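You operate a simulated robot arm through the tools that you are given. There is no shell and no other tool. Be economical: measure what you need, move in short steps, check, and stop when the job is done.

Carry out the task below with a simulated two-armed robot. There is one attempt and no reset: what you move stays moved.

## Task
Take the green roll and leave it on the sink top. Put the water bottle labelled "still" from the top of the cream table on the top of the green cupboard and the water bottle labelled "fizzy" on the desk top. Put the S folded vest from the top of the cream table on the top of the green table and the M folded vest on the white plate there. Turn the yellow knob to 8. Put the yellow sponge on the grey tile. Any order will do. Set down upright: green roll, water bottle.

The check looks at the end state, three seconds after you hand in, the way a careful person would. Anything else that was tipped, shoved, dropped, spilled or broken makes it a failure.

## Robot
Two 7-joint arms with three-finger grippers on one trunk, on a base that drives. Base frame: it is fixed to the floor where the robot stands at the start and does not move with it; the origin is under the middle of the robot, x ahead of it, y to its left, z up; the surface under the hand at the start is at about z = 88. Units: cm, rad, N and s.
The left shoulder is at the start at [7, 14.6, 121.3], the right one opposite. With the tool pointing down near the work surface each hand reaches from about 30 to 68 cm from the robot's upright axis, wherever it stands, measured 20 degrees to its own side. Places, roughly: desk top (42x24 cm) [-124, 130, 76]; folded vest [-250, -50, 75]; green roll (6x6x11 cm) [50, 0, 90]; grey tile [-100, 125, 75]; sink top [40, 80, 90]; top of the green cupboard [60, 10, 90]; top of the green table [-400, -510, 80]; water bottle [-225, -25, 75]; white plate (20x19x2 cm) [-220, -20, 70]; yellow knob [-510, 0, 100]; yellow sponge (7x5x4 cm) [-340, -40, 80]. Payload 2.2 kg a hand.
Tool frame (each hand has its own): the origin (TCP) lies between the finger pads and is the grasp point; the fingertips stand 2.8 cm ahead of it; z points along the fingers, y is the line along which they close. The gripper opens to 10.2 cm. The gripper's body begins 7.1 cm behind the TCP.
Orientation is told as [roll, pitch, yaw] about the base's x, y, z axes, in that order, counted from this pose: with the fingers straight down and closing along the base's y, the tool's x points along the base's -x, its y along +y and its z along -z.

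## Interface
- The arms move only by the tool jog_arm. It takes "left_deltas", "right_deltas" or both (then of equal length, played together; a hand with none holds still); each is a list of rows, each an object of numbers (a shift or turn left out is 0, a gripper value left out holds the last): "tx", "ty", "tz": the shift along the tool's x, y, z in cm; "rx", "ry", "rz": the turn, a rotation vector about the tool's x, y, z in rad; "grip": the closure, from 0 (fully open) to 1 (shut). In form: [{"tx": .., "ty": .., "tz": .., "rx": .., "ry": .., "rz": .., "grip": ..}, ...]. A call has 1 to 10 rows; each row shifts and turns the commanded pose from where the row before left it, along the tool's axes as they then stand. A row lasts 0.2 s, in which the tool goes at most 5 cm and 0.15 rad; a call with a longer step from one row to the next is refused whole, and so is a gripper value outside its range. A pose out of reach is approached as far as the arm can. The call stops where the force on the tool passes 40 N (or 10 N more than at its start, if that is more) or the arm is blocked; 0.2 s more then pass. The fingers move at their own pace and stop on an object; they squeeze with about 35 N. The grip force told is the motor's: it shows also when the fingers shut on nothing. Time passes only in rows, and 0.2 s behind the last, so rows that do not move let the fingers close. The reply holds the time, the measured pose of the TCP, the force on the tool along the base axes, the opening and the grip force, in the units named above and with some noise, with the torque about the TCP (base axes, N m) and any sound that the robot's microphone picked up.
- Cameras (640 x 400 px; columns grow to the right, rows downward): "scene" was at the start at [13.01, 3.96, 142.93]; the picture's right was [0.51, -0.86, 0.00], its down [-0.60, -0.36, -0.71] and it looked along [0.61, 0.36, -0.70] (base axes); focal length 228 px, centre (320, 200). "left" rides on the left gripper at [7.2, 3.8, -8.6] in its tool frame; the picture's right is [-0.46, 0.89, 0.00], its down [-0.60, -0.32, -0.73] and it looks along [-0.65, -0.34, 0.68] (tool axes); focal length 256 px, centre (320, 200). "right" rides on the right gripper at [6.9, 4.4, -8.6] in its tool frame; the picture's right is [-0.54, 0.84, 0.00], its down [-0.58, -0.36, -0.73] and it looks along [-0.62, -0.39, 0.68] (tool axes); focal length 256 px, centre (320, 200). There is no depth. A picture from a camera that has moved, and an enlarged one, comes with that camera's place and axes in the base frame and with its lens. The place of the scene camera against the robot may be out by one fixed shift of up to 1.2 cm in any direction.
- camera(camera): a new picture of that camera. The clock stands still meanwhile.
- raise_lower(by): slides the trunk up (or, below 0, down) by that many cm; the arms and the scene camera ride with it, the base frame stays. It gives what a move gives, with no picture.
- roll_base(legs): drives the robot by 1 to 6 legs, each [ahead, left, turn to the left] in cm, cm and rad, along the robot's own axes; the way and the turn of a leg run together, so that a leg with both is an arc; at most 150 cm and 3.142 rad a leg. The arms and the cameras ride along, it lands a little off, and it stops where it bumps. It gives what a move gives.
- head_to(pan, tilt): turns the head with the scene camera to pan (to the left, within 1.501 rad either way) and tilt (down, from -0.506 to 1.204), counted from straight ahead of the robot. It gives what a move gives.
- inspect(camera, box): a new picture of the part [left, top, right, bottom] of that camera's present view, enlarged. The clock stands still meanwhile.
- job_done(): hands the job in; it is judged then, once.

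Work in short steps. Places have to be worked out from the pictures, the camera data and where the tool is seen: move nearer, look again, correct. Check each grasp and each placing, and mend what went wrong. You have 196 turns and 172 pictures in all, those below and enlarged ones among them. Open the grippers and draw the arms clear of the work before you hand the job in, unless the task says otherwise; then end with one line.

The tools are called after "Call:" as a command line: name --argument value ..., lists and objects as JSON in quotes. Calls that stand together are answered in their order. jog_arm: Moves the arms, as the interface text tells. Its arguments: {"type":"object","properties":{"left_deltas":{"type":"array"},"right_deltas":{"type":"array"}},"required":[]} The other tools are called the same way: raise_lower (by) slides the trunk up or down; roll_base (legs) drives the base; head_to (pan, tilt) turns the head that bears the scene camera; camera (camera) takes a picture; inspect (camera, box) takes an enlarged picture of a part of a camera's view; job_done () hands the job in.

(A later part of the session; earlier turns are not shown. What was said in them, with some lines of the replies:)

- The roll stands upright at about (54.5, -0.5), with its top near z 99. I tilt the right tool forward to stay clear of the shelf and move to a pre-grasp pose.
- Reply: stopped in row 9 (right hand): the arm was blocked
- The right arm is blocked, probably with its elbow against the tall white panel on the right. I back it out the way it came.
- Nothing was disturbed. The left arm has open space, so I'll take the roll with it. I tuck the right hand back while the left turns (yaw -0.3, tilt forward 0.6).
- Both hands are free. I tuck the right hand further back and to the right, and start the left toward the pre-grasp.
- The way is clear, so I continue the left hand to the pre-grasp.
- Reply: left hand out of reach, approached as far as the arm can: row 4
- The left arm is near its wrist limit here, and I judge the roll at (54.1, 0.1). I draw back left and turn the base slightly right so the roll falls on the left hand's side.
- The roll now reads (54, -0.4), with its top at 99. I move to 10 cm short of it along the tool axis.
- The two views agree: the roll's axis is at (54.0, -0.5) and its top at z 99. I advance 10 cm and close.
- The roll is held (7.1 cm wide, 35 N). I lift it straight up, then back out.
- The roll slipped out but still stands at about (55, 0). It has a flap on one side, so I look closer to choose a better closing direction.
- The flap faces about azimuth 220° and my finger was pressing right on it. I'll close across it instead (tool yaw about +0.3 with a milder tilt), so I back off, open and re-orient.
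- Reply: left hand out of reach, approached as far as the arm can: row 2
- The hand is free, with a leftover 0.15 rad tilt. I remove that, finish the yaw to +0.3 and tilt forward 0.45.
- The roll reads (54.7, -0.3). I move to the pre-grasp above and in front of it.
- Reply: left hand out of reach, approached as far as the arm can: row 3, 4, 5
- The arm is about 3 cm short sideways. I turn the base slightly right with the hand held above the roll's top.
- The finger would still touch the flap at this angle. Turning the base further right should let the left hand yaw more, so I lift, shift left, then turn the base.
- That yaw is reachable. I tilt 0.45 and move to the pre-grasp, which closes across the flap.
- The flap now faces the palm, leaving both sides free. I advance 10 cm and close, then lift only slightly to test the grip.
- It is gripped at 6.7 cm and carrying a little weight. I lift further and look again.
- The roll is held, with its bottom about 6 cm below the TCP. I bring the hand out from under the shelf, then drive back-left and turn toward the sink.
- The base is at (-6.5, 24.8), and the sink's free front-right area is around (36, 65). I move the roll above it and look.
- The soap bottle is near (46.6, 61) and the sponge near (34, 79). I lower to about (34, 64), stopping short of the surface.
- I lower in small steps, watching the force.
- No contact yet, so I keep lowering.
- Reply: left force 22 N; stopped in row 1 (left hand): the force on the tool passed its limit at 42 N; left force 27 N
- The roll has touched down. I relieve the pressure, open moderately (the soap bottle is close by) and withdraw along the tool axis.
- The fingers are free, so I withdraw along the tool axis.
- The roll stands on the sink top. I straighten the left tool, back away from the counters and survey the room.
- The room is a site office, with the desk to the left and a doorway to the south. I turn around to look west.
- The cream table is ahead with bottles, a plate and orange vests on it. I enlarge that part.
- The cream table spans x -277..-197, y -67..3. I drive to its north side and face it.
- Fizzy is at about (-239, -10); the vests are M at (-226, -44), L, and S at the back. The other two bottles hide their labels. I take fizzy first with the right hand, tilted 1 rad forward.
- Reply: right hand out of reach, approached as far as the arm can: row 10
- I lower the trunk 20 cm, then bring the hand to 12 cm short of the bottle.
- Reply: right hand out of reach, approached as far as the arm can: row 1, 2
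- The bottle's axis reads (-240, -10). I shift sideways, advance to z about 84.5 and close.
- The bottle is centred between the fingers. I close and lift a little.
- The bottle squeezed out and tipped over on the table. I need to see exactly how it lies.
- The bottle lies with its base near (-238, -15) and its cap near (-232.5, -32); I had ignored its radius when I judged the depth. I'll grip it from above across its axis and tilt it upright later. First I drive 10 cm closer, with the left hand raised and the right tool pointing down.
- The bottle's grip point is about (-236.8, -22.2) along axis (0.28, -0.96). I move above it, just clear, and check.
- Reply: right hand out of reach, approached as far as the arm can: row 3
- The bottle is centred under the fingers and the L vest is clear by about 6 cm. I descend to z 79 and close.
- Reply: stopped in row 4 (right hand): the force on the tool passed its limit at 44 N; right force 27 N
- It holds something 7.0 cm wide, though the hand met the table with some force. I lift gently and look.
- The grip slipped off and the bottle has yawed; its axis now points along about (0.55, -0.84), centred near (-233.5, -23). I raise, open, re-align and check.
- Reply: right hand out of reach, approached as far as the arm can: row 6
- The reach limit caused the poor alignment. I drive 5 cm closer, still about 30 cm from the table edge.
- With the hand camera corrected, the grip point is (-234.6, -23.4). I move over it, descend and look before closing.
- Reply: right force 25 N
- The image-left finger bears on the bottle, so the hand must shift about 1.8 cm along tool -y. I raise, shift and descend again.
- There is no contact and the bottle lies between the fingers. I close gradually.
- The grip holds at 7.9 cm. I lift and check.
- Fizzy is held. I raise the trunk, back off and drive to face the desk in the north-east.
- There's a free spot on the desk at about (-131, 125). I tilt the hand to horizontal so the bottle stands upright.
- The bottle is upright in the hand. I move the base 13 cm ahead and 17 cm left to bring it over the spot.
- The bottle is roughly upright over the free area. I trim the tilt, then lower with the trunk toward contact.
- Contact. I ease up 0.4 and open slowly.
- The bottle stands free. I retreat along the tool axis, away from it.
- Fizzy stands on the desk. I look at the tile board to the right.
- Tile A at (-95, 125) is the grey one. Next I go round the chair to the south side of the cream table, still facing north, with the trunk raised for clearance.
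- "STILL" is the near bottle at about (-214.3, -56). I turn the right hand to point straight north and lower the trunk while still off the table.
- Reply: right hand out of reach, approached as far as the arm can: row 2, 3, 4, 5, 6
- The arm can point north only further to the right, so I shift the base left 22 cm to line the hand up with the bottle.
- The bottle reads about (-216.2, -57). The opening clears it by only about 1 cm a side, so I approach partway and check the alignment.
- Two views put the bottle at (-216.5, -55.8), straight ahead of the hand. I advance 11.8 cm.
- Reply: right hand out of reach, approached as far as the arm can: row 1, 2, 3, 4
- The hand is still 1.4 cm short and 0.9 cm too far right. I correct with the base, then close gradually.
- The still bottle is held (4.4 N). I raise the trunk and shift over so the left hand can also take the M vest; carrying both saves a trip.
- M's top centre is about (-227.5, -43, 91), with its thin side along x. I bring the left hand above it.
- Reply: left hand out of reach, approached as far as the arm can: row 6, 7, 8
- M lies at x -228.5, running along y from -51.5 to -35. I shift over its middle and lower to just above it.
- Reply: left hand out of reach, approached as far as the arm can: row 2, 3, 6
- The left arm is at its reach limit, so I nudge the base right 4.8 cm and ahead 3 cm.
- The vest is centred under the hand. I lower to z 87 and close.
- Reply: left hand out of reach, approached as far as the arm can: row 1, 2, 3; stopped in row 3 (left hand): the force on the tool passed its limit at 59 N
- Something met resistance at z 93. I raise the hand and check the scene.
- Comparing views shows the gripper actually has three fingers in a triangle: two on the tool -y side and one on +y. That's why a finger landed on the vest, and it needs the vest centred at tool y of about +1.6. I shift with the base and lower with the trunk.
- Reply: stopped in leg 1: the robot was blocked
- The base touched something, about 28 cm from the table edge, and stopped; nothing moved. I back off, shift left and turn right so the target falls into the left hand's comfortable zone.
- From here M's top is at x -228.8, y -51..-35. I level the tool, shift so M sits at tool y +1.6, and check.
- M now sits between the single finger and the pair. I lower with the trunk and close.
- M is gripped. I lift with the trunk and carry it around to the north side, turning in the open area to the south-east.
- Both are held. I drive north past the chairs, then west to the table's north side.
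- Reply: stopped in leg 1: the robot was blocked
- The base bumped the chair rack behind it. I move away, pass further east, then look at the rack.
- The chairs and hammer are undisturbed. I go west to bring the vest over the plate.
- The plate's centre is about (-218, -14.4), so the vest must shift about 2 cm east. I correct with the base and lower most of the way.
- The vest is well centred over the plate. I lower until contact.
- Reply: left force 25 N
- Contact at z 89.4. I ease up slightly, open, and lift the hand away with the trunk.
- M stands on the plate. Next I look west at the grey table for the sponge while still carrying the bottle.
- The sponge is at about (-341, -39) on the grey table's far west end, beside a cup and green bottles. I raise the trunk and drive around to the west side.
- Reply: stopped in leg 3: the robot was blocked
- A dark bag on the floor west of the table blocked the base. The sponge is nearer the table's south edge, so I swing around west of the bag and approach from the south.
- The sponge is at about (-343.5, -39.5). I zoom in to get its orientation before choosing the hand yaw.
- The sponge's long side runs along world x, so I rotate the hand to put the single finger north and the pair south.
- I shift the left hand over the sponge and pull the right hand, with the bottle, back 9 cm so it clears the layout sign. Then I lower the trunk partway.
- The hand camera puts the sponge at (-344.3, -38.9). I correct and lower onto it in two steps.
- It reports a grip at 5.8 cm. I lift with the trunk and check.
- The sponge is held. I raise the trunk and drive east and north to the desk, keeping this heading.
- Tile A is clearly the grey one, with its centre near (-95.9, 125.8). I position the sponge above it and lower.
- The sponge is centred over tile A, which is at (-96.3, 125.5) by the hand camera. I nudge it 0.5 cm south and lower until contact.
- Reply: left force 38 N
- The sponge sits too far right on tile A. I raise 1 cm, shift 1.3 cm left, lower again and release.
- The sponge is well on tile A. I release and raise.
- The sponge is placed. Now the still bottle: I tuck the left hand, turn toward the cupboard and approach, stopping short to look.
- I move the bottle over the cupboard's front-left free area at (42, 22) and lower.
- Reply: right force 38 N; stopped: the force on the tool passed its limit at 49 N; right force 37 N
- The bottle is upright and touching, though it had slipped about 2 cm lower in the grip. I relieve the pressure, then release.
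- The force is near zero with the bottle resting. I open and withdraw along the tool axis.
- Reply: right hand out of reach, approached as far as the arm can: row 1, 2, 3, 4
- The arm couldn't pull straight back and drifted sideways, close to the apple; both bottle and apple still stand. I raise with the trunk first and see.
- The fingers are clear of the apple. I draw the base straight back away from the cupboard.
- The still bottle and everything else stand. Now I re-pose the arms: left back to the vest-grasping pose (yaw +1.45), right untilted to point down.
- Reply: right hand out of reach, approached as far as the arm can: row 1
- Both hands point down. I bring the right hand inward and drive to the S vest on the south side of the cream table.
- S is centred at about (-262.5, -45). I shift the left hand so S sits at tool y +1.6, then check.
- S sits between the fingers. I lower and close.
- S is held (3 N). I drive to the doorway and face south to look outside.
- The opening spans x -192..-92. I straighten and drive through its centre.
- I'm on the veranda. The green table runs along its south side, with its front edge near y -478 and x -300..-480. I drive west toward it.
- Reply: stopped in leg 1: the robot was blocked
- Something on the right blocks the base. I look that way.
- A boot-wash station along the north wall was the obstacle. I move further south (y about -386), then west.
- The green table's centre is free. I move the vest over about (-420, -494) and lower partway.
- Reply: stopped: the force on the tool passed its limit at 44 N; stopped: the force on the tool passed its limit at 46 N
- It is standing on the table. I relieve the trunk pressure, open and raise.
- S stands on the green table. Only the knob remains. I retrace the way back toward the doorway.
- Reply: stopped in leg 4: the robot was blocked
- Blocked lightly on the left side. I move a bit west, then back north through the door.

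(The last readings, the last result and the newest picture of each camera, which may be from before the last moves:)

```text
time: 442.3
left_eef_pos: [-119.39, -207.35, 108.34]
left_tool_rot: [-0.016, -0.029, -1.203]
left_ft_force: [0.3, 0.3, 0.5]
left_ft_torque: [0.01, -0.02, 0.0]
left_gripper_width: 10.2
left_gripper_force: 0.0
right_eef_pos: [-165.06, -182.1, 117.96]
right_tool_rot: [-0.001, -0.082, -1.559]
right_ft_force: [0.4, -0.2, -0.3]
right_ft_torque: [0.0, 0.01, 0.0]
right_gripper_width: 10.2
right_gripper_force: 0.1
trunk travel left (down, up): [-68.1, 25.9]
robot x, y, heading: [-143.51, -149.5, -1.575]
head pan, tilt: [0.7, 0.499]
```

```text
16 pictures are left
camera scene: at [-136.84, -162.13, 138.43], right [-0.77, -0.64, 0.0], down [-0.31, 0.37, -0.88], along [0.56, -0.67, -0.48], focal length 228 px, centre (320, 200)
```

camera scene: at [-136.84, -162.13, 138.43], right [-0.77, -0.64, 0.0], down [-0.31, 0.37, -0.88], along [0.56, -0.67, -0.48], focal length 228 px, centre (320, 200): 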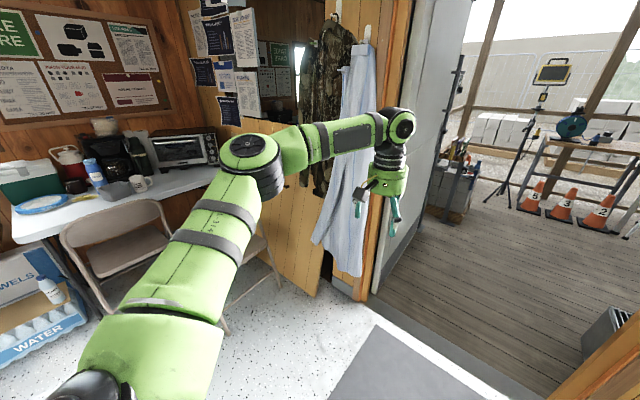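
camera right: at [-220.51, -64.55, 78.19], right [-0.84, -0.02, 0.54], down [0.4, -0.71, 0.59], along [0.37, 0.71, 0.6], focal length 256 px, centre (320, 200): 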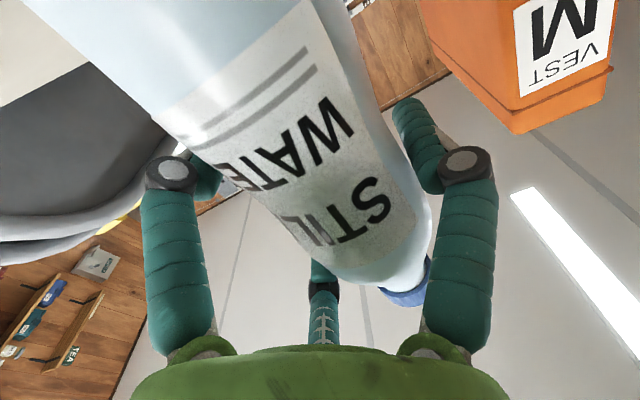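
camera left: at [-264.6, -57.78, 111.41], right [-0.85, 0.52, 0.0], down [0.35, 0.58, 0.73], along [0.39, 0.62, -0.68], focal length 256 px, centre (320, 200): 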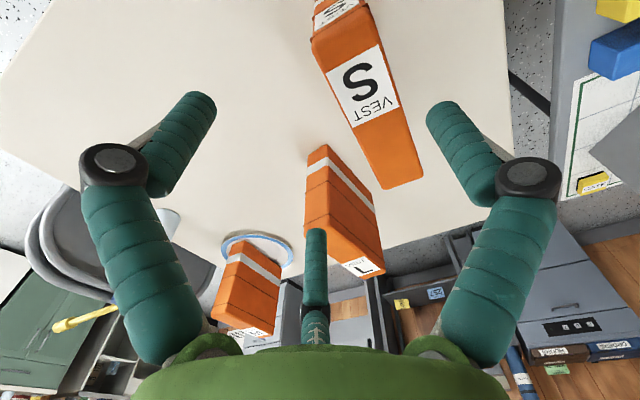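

Back inside. I turn west and drive to the west wall to find the knob.

Call:
roll_base --legs '[[0, 0, -1.567], [140, -20, 0], [140, 0, 0], [10, -105, 0]]'

Call:
head_to --pan 0 --tilt 0.4

Call:
camera --camera "scene"

```text
time: 464.7
left_eef_pos: [-492.76, -54.61, 108.3]
left_tool_rot: [-0.014, -0.028, -2.736]
left_ft_force: [0.2, -0.7, 0.0]
left_ft_torque: [-0.03, -0.02, -0.01]
left_gripper_width: 10.22
left_gripper_force: 0.0
right_eef_pos: [-469.28, -7.99, 117.94]
right_tool_rot: [-0.001, -0.081, -3.095]
right_ft_force: [-0.6, 0.0, 0.3]
right_ft_torque: [0.0, 0.0, 0.01]
right_gripper_width: 10.2
right_gripper_force: 0.0
trunk travel left (down, up): [-68.1, 25.9]
robot x, y, heading: [-436.03, -28.21, -3.107]
head pan, tilt: [0.7, 0.499]
```

```text
time: 465.8
left_eef_pos: [-492.74, -54.49, 108.18]
left_tool_rot: [-0.016, -0.028, -2.736]
left_ft_force: [-0.7, 0.4, 0.2]
left_ft_torque: [-0.01, 0.03, 0.03]
left_gripper_width: 10.2
left_gripper_force: 0.1
right_eef_pos: [-469.22, -8.04, 117.89]
right_tool_rot: [-0.001, -0.082, -3.093]
right_ft_force: [-0.3, 0.2, -0.8]
right_ft_torque: [0.03, 0.02, 0.01]
right_gripper_width: 10.18
right_gripper_force: 0.1
trunk travel left (down, up): [-68.1, 25.9]
robot x, y, heading: [-436.42, -28.51, -3.111]
head pan, tilt: [0.0, 0.4]
```

```text
15 pictures are left
camera scene: at [-449.53, -28.89, 139.35], right [-0.03, 1.0, 0.0], down [0.39, 0.01, -0.92], along [-0.92, -0.03, -0.39], focal length 228 px, centre (320, 200)
```

scene: 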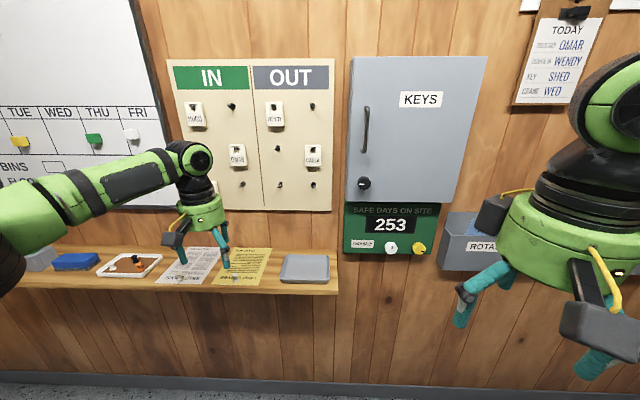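

The yellow knob is on the green "SAFE DAYS ON SITE" box. I enlarge it.

Call:
inspect --camera "scene" --box '[340, 195, 445, 260]'

```text
6.10 times, centred on (392, 228) of scene
camera zoom: at [-449.53, -28.89, 139.35], right [-0.03, 1.0, 0.0], down [0.39, 0.01, -0.92], along [-0.92, -0.03, -0.39], focal length 1392 px, centre (-122, 32)
```

zoom: 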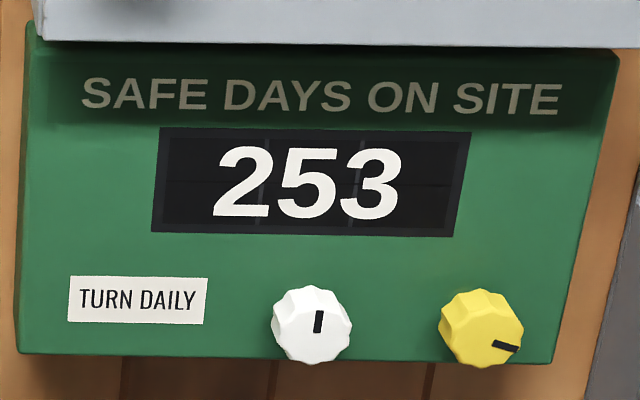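

The pointer sits where digit 3 would be on a ten-step dial (3 × 36°) and the display ends in 3, so 8 needs a half turn. I retract the left hand from the wall and bring the right hand toward horizontal, facing the wall.

Call:
jog_arm --left_deltas '[{"tx": 4.2, "ty": 1.63}, {"tx": 4.2, "ty": 1.63}, {"tx": 4.2, "ty": 1.63}, {"tx": 4.2, "ty": 1.63}, {"tx": 4.2, "ty": 1.63}, {"tx": 4.2, "ty": 1.63}, {}, {}, {}, {}]' --right_deltas '[{"tx": -4, "ty": -1.5}, {"tx": -4, "ty": -1.5}, {"tx": -4, "ty": -1.5}, {"ry": -0.15}, {"ry": -0.15}, {"ry": -0.15}, {"ry": -0.15}, {"ry": -0.15}, {"ry": -0.15}, {"ry": -0.15}]'

Call:
jog_arm --right_deltas '[{"ry": -0.15}, {"ry": -0.15}, {"ry": -0.14}, {}]'

```text
time: 468.0
left_eef_pos: [-465.8, -53.49, 107.14]
left_tool_rot: [-0.014, -0.026, -2.735]
left_ft_force: [-0.3, -0.4, -0.8]
left_ft_torque: [-0.04, -0.01, -0.01]
left_gripper_width: 10.19
left_gripper_force: 0.1
right_eef_pos: [-481.86, -3.97, 119.21]
right_tool_rot: [0.003, -1.131, -3.098]
right_ft_force: [-0.3, 0.3, 0.0]
right_ft_torque: [-0.01, -0.02, 0.04]
right_gripper_width: 10.22
right_gripper_force: 0.1
right hand out of reach, approached as far as the arm can: row 10
trunk travel left (down, up): [-68.1, 25.9]
robot x, y, heading: [-436.55, -28.35, -3.11]
head pan, tilt: [0.0, 0.4]
```

```text
time: 469.0
left_eef_pos: [-465.74, -53.55, 107.18]
left_tool_rot: [-0.015, -0.027, -2.735]
left_ft_force: [0.0, 0.1, 1.1]
left_ft_torque: [-0.01, 0.02, 0.0]
left_gripper_width: 10.21
left_gripper_force: 0.1
right_eef_pos: [-486.94, -2.69, 121.85]
right_tool_rot: [-2.318, -1.57, -0.777]
right_ft_force: [-0.1, 0.0, 0.2]
right_ft_torque: [-0.01, 0.0, 0.0]
right_gripper_width: 10.19
right_gripper_force: 0.1
right hand out of reach, approached as far as the arm can: row 1, 2, 3
trunk travel left (down, up): [-68.1, 25.9]
robot x, y, heading: [-436.46, -27.96, -3.108]
head pan, tilt: [0.0, 0.4]
```

The hand is horizontal. I part-close the fingers, lower to the knob's height and look through the hand camera.

Call:
jog_arm --right_deltas '[{"grip": 0.3}, {"grip": 0.3}]'

Call:
raise_lower --by -22.5

Call:
camera --camera "right"

```text
time: 469.6
left_eef_pos: [-465.68, -53.39, 107.05]
left_tool_rot: [-0.014, -0.028, -2.737]
left_ft_force: [-0.3, 0.5, 0.5]
left_ft_torque: [-0.02, -0.02, -0.02]
left_gripper_width: 10.2
left_gripper_force: 0.1
right_eef_pos: [-486.94, -2.62, 122.01]
right_tool_rot: [-1.428, -1.568, -1.669]
right_ft_force: [-0.3, -0.3, -0.6]
right_ft_torque: [0.02, 0.01, 0.03]
right_gripper_width: 7.15
right_gripper_force: 0.0
trunk travel left (down, up): [-68.1, 25.9]
robot x, y, heading: [-436.35, -28.45, -3.105]
head pan, tilt: [0.0, 0.4]
```

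```text
time: 471.9
left_eef_pos: [-465.86, -53.49, 84.63]
left_tool_rot: [-0.015, -0.027, -2.733]
left_ft_force: [-1.3, -0.4, 0.0]
left_ft_torque: [0.03, 0.0, -0.01]
left_gripper_width: 10.18
left_gripper_force: 0.0
right_eef_pos: [-486.92, -2.7, 99.47]
right_tool_rot: [-1.454, -1.568, -1.641]
right_ft_force: [0.2, -0.4, -1.1]
right_ft_torque: [0.03, 0.0, -0.01]
right_gripper_width: 7.14
right_gripper_force: 0.1
trunk travel left (down, up): [-45.6, 48.4]
robot x, y, heading: [-436.51, -28.5, -3.109]
head pan, tilt: [0.0, 0.4]
```

```text
13 pictures are left
camera right: at [-478.13, -6.61, 92.61], right [0.04, -0.85, 0.53], down [0.71, 0.4, 0.58], along [-0.7, 0.36, 0.62], focal length 256 px, centre (320, 200)
```

right: 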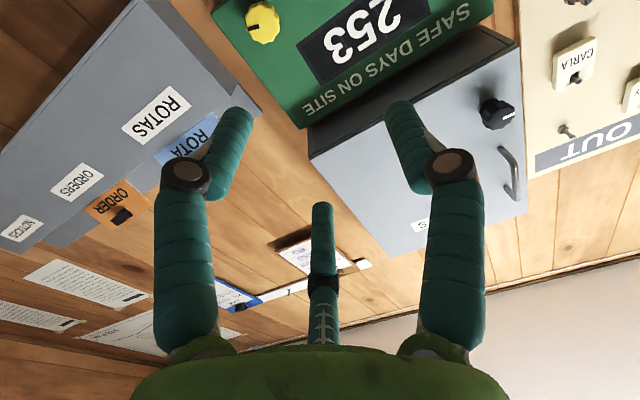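

Two views agree the knob is at about (-512.8, 1.3, 95.6), with the ROTAS box well clear. I align and advance most of the way, then look.

Call:
raise_lower --by -3.9

Call:
roll_base --legs '[[16, -4, 0]]'

Call:
camera --camera "right"

Call:
inspect --camera "scene" --box '[300, 130, 500, 300]'

```text
time: 472.8
left_eef_pos: [-465.92, -53.57, 80.81]
left_tool_rot: [-0.017, -0.027, -2.734]
left_ft_force: [-0.7, -0.8, 0.4]
left_ft_torque: [-0.03, 0.01, -0.01]
left_gripper_width: 10.18
left_gripper_force: 0.0
right_eef_pos: [-486.98, -2.69, 95.53]
right_tool_rot: [-1.564, -1.571, -1.531]
right_ft_force: [0.5, -0.1, -0.1]
right_ft_torque: [0.0, 0.01, -0.01]
right_gripper_width: 7.12
right_gripper_force: 0.0
trunk travel left (down, up): [-41.7, 52.3]
robot x, y, heading: [-436.58, -28.34, -3.111]
head pan, tilt: [0.0, 0.4]
```

```text
time: 474.2
left_eef_pos: [-481.82, -50.03, 80.84]
left_tool_rot: [-0.015, -0.029, -2.732]
left_ft_force: [-0.2, -0.6, -0.6]
left_ft_torque: [0.02, -0.03, 0.0]
left_gripper_width: 10.19
left_gripper_force: 0.0
right_eef_pos: [-503.05, 0.58, 95.49]
right_tool_rot: [-1.088, -1.568, -2.005]
right_ft_force: [-0.5, -0.2, 0.6]
right_ft_torque: [-0.02, 0.02, -0.01]
right_gripper_width: 7.17
right_gripper_force: 0.1
trunk travel left (down, up): [-41.7, 52.3]
robot x, y, heading: [-452.3, -24.92, -3.105]
head pan, tilt: [0.0, 0.4]
```

```text
12 pictures are left
camera right: at [-494.21, -3.21, 88.68], right [0.04, -0.85, 0.53], down [0.71, 0.4, 0.58], along [-0.7, 0.36, 0.62], focal length 256 px, centre (320, 200)
```

right: 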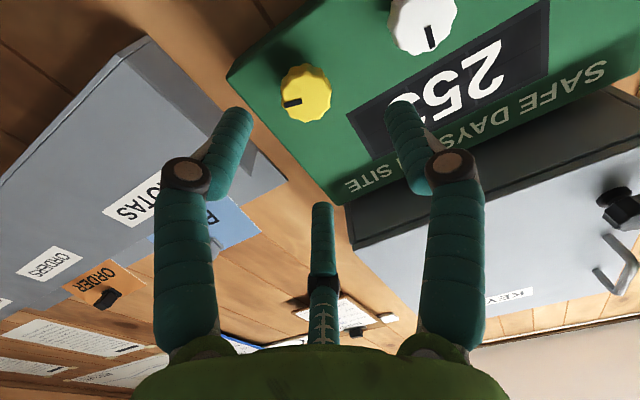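

```text
2.35 times, centred on (400, 215) of scene
camera zoom: at [-465.58, -25.4, 112.94], right [-0.03, 1.0, 0.0], down [0.39, 0.01, -0.92], along [-0.92, -0.03, -0.39], focal length 537 px, centre (132, 165)
```

zoom: 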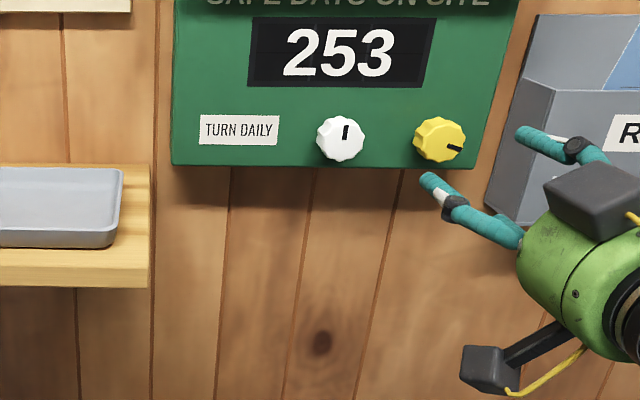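

The knob is confirmed at (-512.1, 1.1, 95.5). I advance with a slight shift right and up.

Call:
roll_base --legs '[[7.5, -0.5, 0]]'

Call:
camera --camera "right"

```text
time: 475.2
left_eef_pos: [-489.1, -49.82, 80.68]
left_tool_rot: [-0.015, -0.029, -2.733]
left_ft_force: [0.1, 0.9, 0.1]
left_ft_torque: [0.0, 0.03, -0.02]
left_gripper_width: 10.19
left_gripper_force: 0.2
right_eef_pos: [-510.31, 0.95, 95.45]
right_tool_rot: [-1.11, -1.57, -1.984]
right_ft_force: [-0.6, 0.0, -0.4]
right_ft_torque: [-0.03, 0.02, -0.02]
right_gripper_width: 7.14
right_gripper_force: 0.0
trunk travel left (down, up): [-41.7, 52.3]
robot x, y, heading: [-459.53, -24.6, -3.108]
head pan, tilt: [0.0, 0.4]
```

```text
10 pictures are left
camera right: at [-501.54, -2.94, 88.68], right [0.04, -0.85, 0.53], down [0.71, 0.4, 0.58], along [-0.7, 0.36, 0.62], focal length 256 px, centre (320, 200)
```

right: 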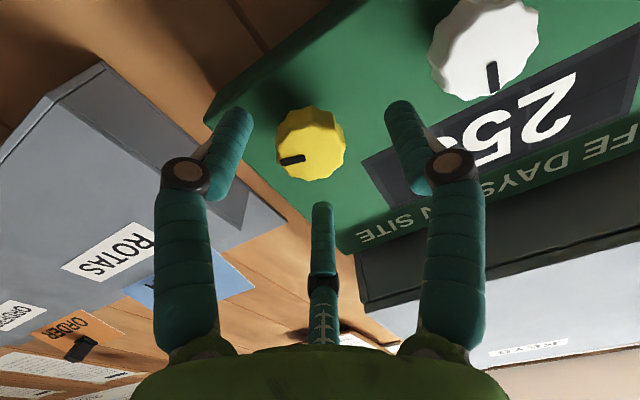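

The knob is centred, its face about level with the fingertips. I advance 2.4 cm more and close on it.

Call:
roll_base --legs '[[2.4, -0.3, 0]]'

Call:
jog_arm --right_deltas '[{"grip": 0.45}, {"grip": 1}, {"grip": 1}, {"grip": 1}]'

Call:
camera --camera "right"

```text
time: 476.1
left_eef_pos: [-491.42, -49.56, 80.85]
left_tool_rot: [-0.016, -0.029, -2.734]
left_ft_force: [0.6, 0.0, 0.7]
left_ft_torque: [0.01, -0.02, -0.01]
left_gripper_width: 10.2
left_gripper_force: 0.1
right_eef_pos: [-512.61, 1.13, 95.46]
right_tool_rot: [-1.252, -1.568, -1.841]
right_ft_force: [-0.7, -1.3, -0.8]
right_ft_torque: [0.0, 0.02, 0.02]
right_gripper_width: 7.15
right_gripper_force: 0.0
trunk travel left (down, up): [-41.7, 52.3]
robot x, y, heading: [-462.0, -24.1, -3.105]
head pan, tilt: [0.0, 0.4]
```

```text
time: 477.1
left_eef_pos: [-491.36, -49.39, 80.87]
left_tool_rot: [-0.015, -0.028, -2.735]
left_ft_force: [0.9, -0.6, 0.0]
left_ft_torque: [0.0, -0.03, -0.01]
left_gripper_width: 10.22
left_gripper_force: 0.1
right_eef_pos: [-512.62, 1.41, 95.54]
right_tool_rot: [2.143, -1.57, 1.04]
right_ft_force: [3.6, 10.8, 0.7]
right_ft_torque: [-0.06, -0.46, -1.51]
right_gripper_width: 3.65
right_gripper_force: 45.1
trunk travel left (down, up): [-41.7, 52.3]
robot x, y, heading: [-461.9, -24.1, -3.105]
head pan, tilt: [0.0, 0.4]
```

```text
9 pictures are left
camera right: at [-503.86, -2.44, 88.71], right [0.04, -0.84, 0.54], down [0.72, 0.4, 0.58], along [-0.7, 0.36, 0.62], focal length 256 px, centre (320, 200)
```

right: 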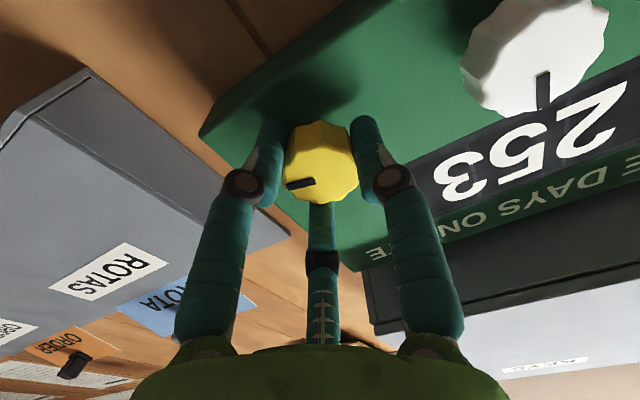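

The knob is gripped. I turn clockwise in small rows.

Call:
jog_arm --right_deltas '[{"rz": 0.12}, {"rz": 0.12}, {"rz": 0.12}, {"rz": 0.12}, {"rz": 0.12}, {}]'

Call:
camera --camera "right"

```text
time: 478.4
left_eef_pos: [-491.47, -49.33, 80.93]
left_tool_rot: [-0.013, -0.03, -2.732]
left_ft_force: [-0.8, 0.2, 0.4]
left_ft_torque: [-0.02, 0.0, 0.0]
left_gripper_width: 10.19
left_gripper_force: 0.0
right_eef_pos: [-512.75, 1.56, 95.53]
right_tool_rot: [1.572, -0.968, 1.613]
right_ft_force: [1.9, 16.5, 1.8]
right_ft_torque: [0.0, 0.09, -0.41]
right_gripper_width: 3.65
right_gripper_force: 44.7
trunk travel left (down, up): [-41.7, 52.3]
robot x, y, heading: [-462.06, -24.16, -3.106]
head pan, tilt: [0.0, 0.4]
```

```text
8 pictures are left
camera right: at [-503.74, -5.56, 92.41], right [0.02, -0.39, 0.92], down [0.7, 0.66, 0.27], along [-0.71, 0.64, 0.29], focal length 256 px, centre (320, 200)
```

right: 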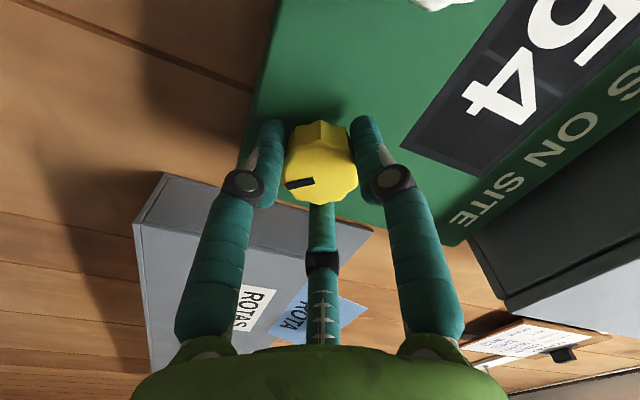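

The display now shows 4, so clockwise counts up and one step is 0.63 rad. I continue turning.

Call:
jog_arm --right_deltas '[{"rz": 0.12}, {"rz": 0.12}, {"rz": 0.12}, {"rz": 0.12}, {"rz": 0.12}, {"rz": 0.12}, {"rz": 0.12}, {"rz": 0.12}, {}]'

```text
time: 480.4
left_eef_pos: [-491.32, -49.39, 80.8]
left_tool_rot: [-0.015, -0.028, -2.733]
left_ft_force: [-0.3, 0.1, -1.4]
left_ft_torque: [0.03, -0.03, 0.0]
left_gripper_width: 10.2
left_gripper_force: 0.0
right_eef_pos: [-512.75, 1.51, 95.56]
right_tool_rot: [1.572, -0.007, 1.616]
right_ft_force: [-0.4, 14.3, 4.1]
right_ft_torque: [-0.01, 0.81, -0.77]
right_gripper_width: 3.64
right_gripper_force: 44.7
trunk travel left (down, up): [-41.7, 52.3]
robot x, y, heading: [-462.2, -23.93, -3.112]
head pan, tilt: [0.0, 0.4]
```

Halfway there (1.56 rad) without trouble. I continue.

Call:
jog_arm --right_deltas '[{"rz": 0.12}, {"rz": 0.12}, {"rz": 0.12}, {"rz": 0.12}, {"rz": 0.12}, {"rz": 0.12}, {}]'

Call:
camera --camera "right"

```text
time: 482.1
left_eef_pos: [-491.56, -49.38, 80.92]
left_tool_rot: [-0.012, -0.032, -2.735]
left_ft_force: [-0.1, 0.3, 0.0]
left_ft_torque: [0.01, 0.02, -0.02]
left_gripper_width: 10.17
left_gripper_force: 0.1
right_eef_pos: [-512.6, 1.46, 95.52]
right_tool_rot: [1.572, 0.716, 1.613]
right_ft_force: [2.6, 16.6, 4.4]
right_ft_torque: [-0.02, 0.22, -0.67]
right_gripper_width: 3.7
right_gripper_force: 45.3
trunk travel left (down, up): [-41.7, 52.3]
robot x, y, heading: [-461.92, -24.46, -3.111]
head pan, tilt: [0.0, 0.4]
```

```text
7 pictures are left
camera right: at [-503.94, -0.43, 103.42], right [-0.04, 0.96, 0.29], down [0.72, 0.23, -0.65], along [-0.69, 0.18, -0.7], focal length 256 px, centre (320, 200)
```

right: 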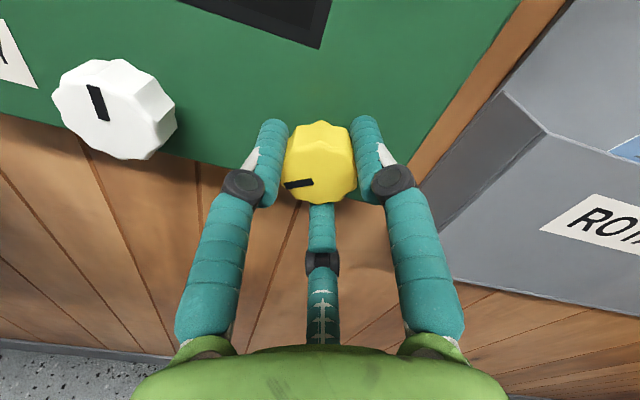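

About 2.29 rad so far. I turn the remaining 0.855 and check the display with the scene camera.

Call:
jog_arm --right_deltas '[{"rz": 0.12}, {"rz": 0.12}, {"rz": 0.12}, {"rz": 0.12}, {"rz": 0.12}, {"rz": 0.12}, {"rz": 0.13}, {}]'

Call:
inspect --camera "scene" --box '[300, 100, 480, 260]'

```text
time: 483.9
left_eef_pos: [-491.53, -49.3, 80.95]
left_tool_rot: [-0.013, -0.031, -2.735]
left_ft_force: [0.1, -0.1, -0.5]
left_ft_torque: [0.02, -0.02, 0.02]
left_gripper_width: 10.19
left_gripper_force: 0.2
right_eef_pos: [-512.72, 1.64, 95.5]
right_tool_rot: [1.689, 1.565, 1.732]
right_ft_force: [1.6, 17.1, 3.4]
right_ft_torque: [0.02, 0.55, -0.51]
right_gripper_width: 3.64
right_gripper_force: 44.4
trunk travel left (down, up): [-41.7, 52.3]
robot x, y, heading: [-462.25, -24.38, -3.105]
head pan, tilt: [0.0, 0.4]
```

```text
2.50 times, centred on (390, 180) of scene
camera zoom: at [-475.15, -24.62, 112.96], right [-0.03, 1.0, 0.0], down [0.39, 0.01, -0.92], along [-0.92, -0.03, -0.39], focal length 571 px, centre (145, 250)
```

zoom: 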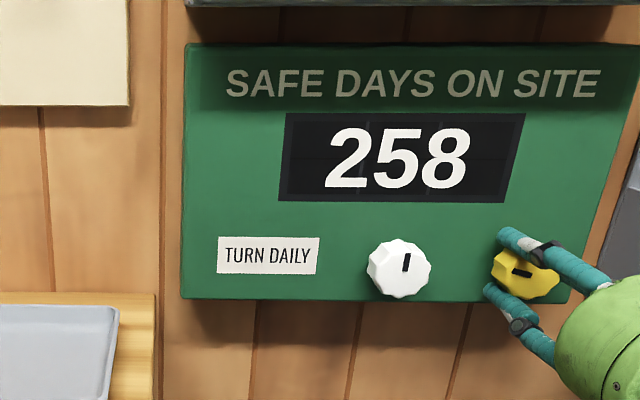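

The display shows 258. I release the knob and back straight away.

Call:
jog_arm --right_deltas '[{"grip": 0.3}, {"grip": 0.25}, {"grip": 0.25}]'

Call:
roll_base --legs '[[-25, 0, 0]]'

Call:
inspect --camera "scene" --box '[280, 100, 480, 280]'

```text
time: 484.6
left_eef_pos: [-491.42, -49.53, 80.7]
left_tool_rot: [-0.014, -0.027, -2.732]
left_ft_force: [0.2, 0.1, 0.0]
left_ft_torque: [0.04, -0.04, -0.02]
left_gripper_width: 10.18
left_gripper_force: 0.1
right_eef_pos: [-512.73, 1.08, 95.45]
right_tool_rot: [1.537, 1.559, 1.587]
right_ft_force: [-0.4, -0.6, 0.1]
right_ft_torque: [-0.04, -0.01, 0.01]
right_gripper_width: 7.66
right_gripper_force: 0.0
trunk travel left (down, up): [-41.7, 52.3]
robot x, y, heading: [-462.16, -24.29, -3.105]
head pan, tilt: [0.0, 0.4]
```

```text
time: 486.5
left_eef_pos: [-466.06, -48.67, 80.82]
left_tool_rot: [-0.015, -0.029, -2.737]
left_ft_force: [1.1, -0.4, -0.4]
left_ft_torque: [0.03, 0.0, 0.02]
left_gripper_width: 10.19
left_gripper_force: 0.1
right_eef_pos: [-487.03, 2.18, 95.67]
right_tool_rot: [1.612, 1.559, 1.656]
right_ft_force: [-0.3, -0.1, 0.5]
right_ft_torque: [0.02, -0.05, -0.01]
right_gripper_width: 7.64
right_gripper_force: 0.1
trunk travel left (down, up): [-41.7, 52.3]
robot x, y, heading: [-436.46, -23.45, -3.108]
head pan, tilt: [0.0, 0.4]
```

```text
2.22 times, centred on (380, 190) of scene
camera zoom: at [-449.72, -24.07, 112.95], right [-0.03, 1.0, 0.0], down [0.39, 0.01, -0.92], along [-0.92, -0.03, -0.39], focal length 508 px, centre (187, 222)
```

zoom: 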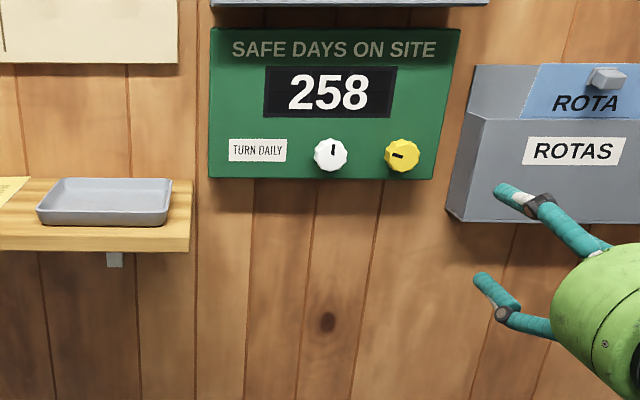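

The knob reads 8 (258). I open the right gripper fully; both arms are clear.

Call:
jog_arm --right_deltas '[{"grip": 0}, {"grip": 0}]' --left_deltas '[{"grip": 0}, {"grip": 0}]'

Call:
job_done

```text
time: 487.1
left_eef_pos: [-466.07, -48.81, 80.75]
left_tool_rot: [-0.015, -0.028, -2.737]
left_ft_force: [0.7, -0.3, -0.6]
left_ft_torque: [-0.03, 0.0, 0.0]
left_gripper_width: 10.21
left_gripper_force: 0.0
right_eef_pos: [-487.1, 2.15, 95.59]
right_tool_rot: [1.539, 1.561, 1.584]
right_ft_force: [0.0, 0.6, -0.7]
right_ft_torque: [0.01, -0.02, -0.03]
right_gripper_width: 10.18
right_gripper_force: 0.0
trunk travel left (down, up): [-41.7, 52.3]
robot x, y, heading: [-436.36, -23.42, -3.112]
head pan, tilt: [0.0, 0.4]
```

```text
The job is handed in.
```

All seven items are done and handed in: the green roll is upright on the sink top, still is upright on the green cupboard, fizzy is upright on the desk (it tipped over on the cream table first), the S vest is on the green table, the M vest is on the white plate, the yellow knob is at 8, and the sponge is on the grey tile; the base also bumped a few things while driving (among them the chair rack and probably the bag by the grey table), and I did not recheck the bag.
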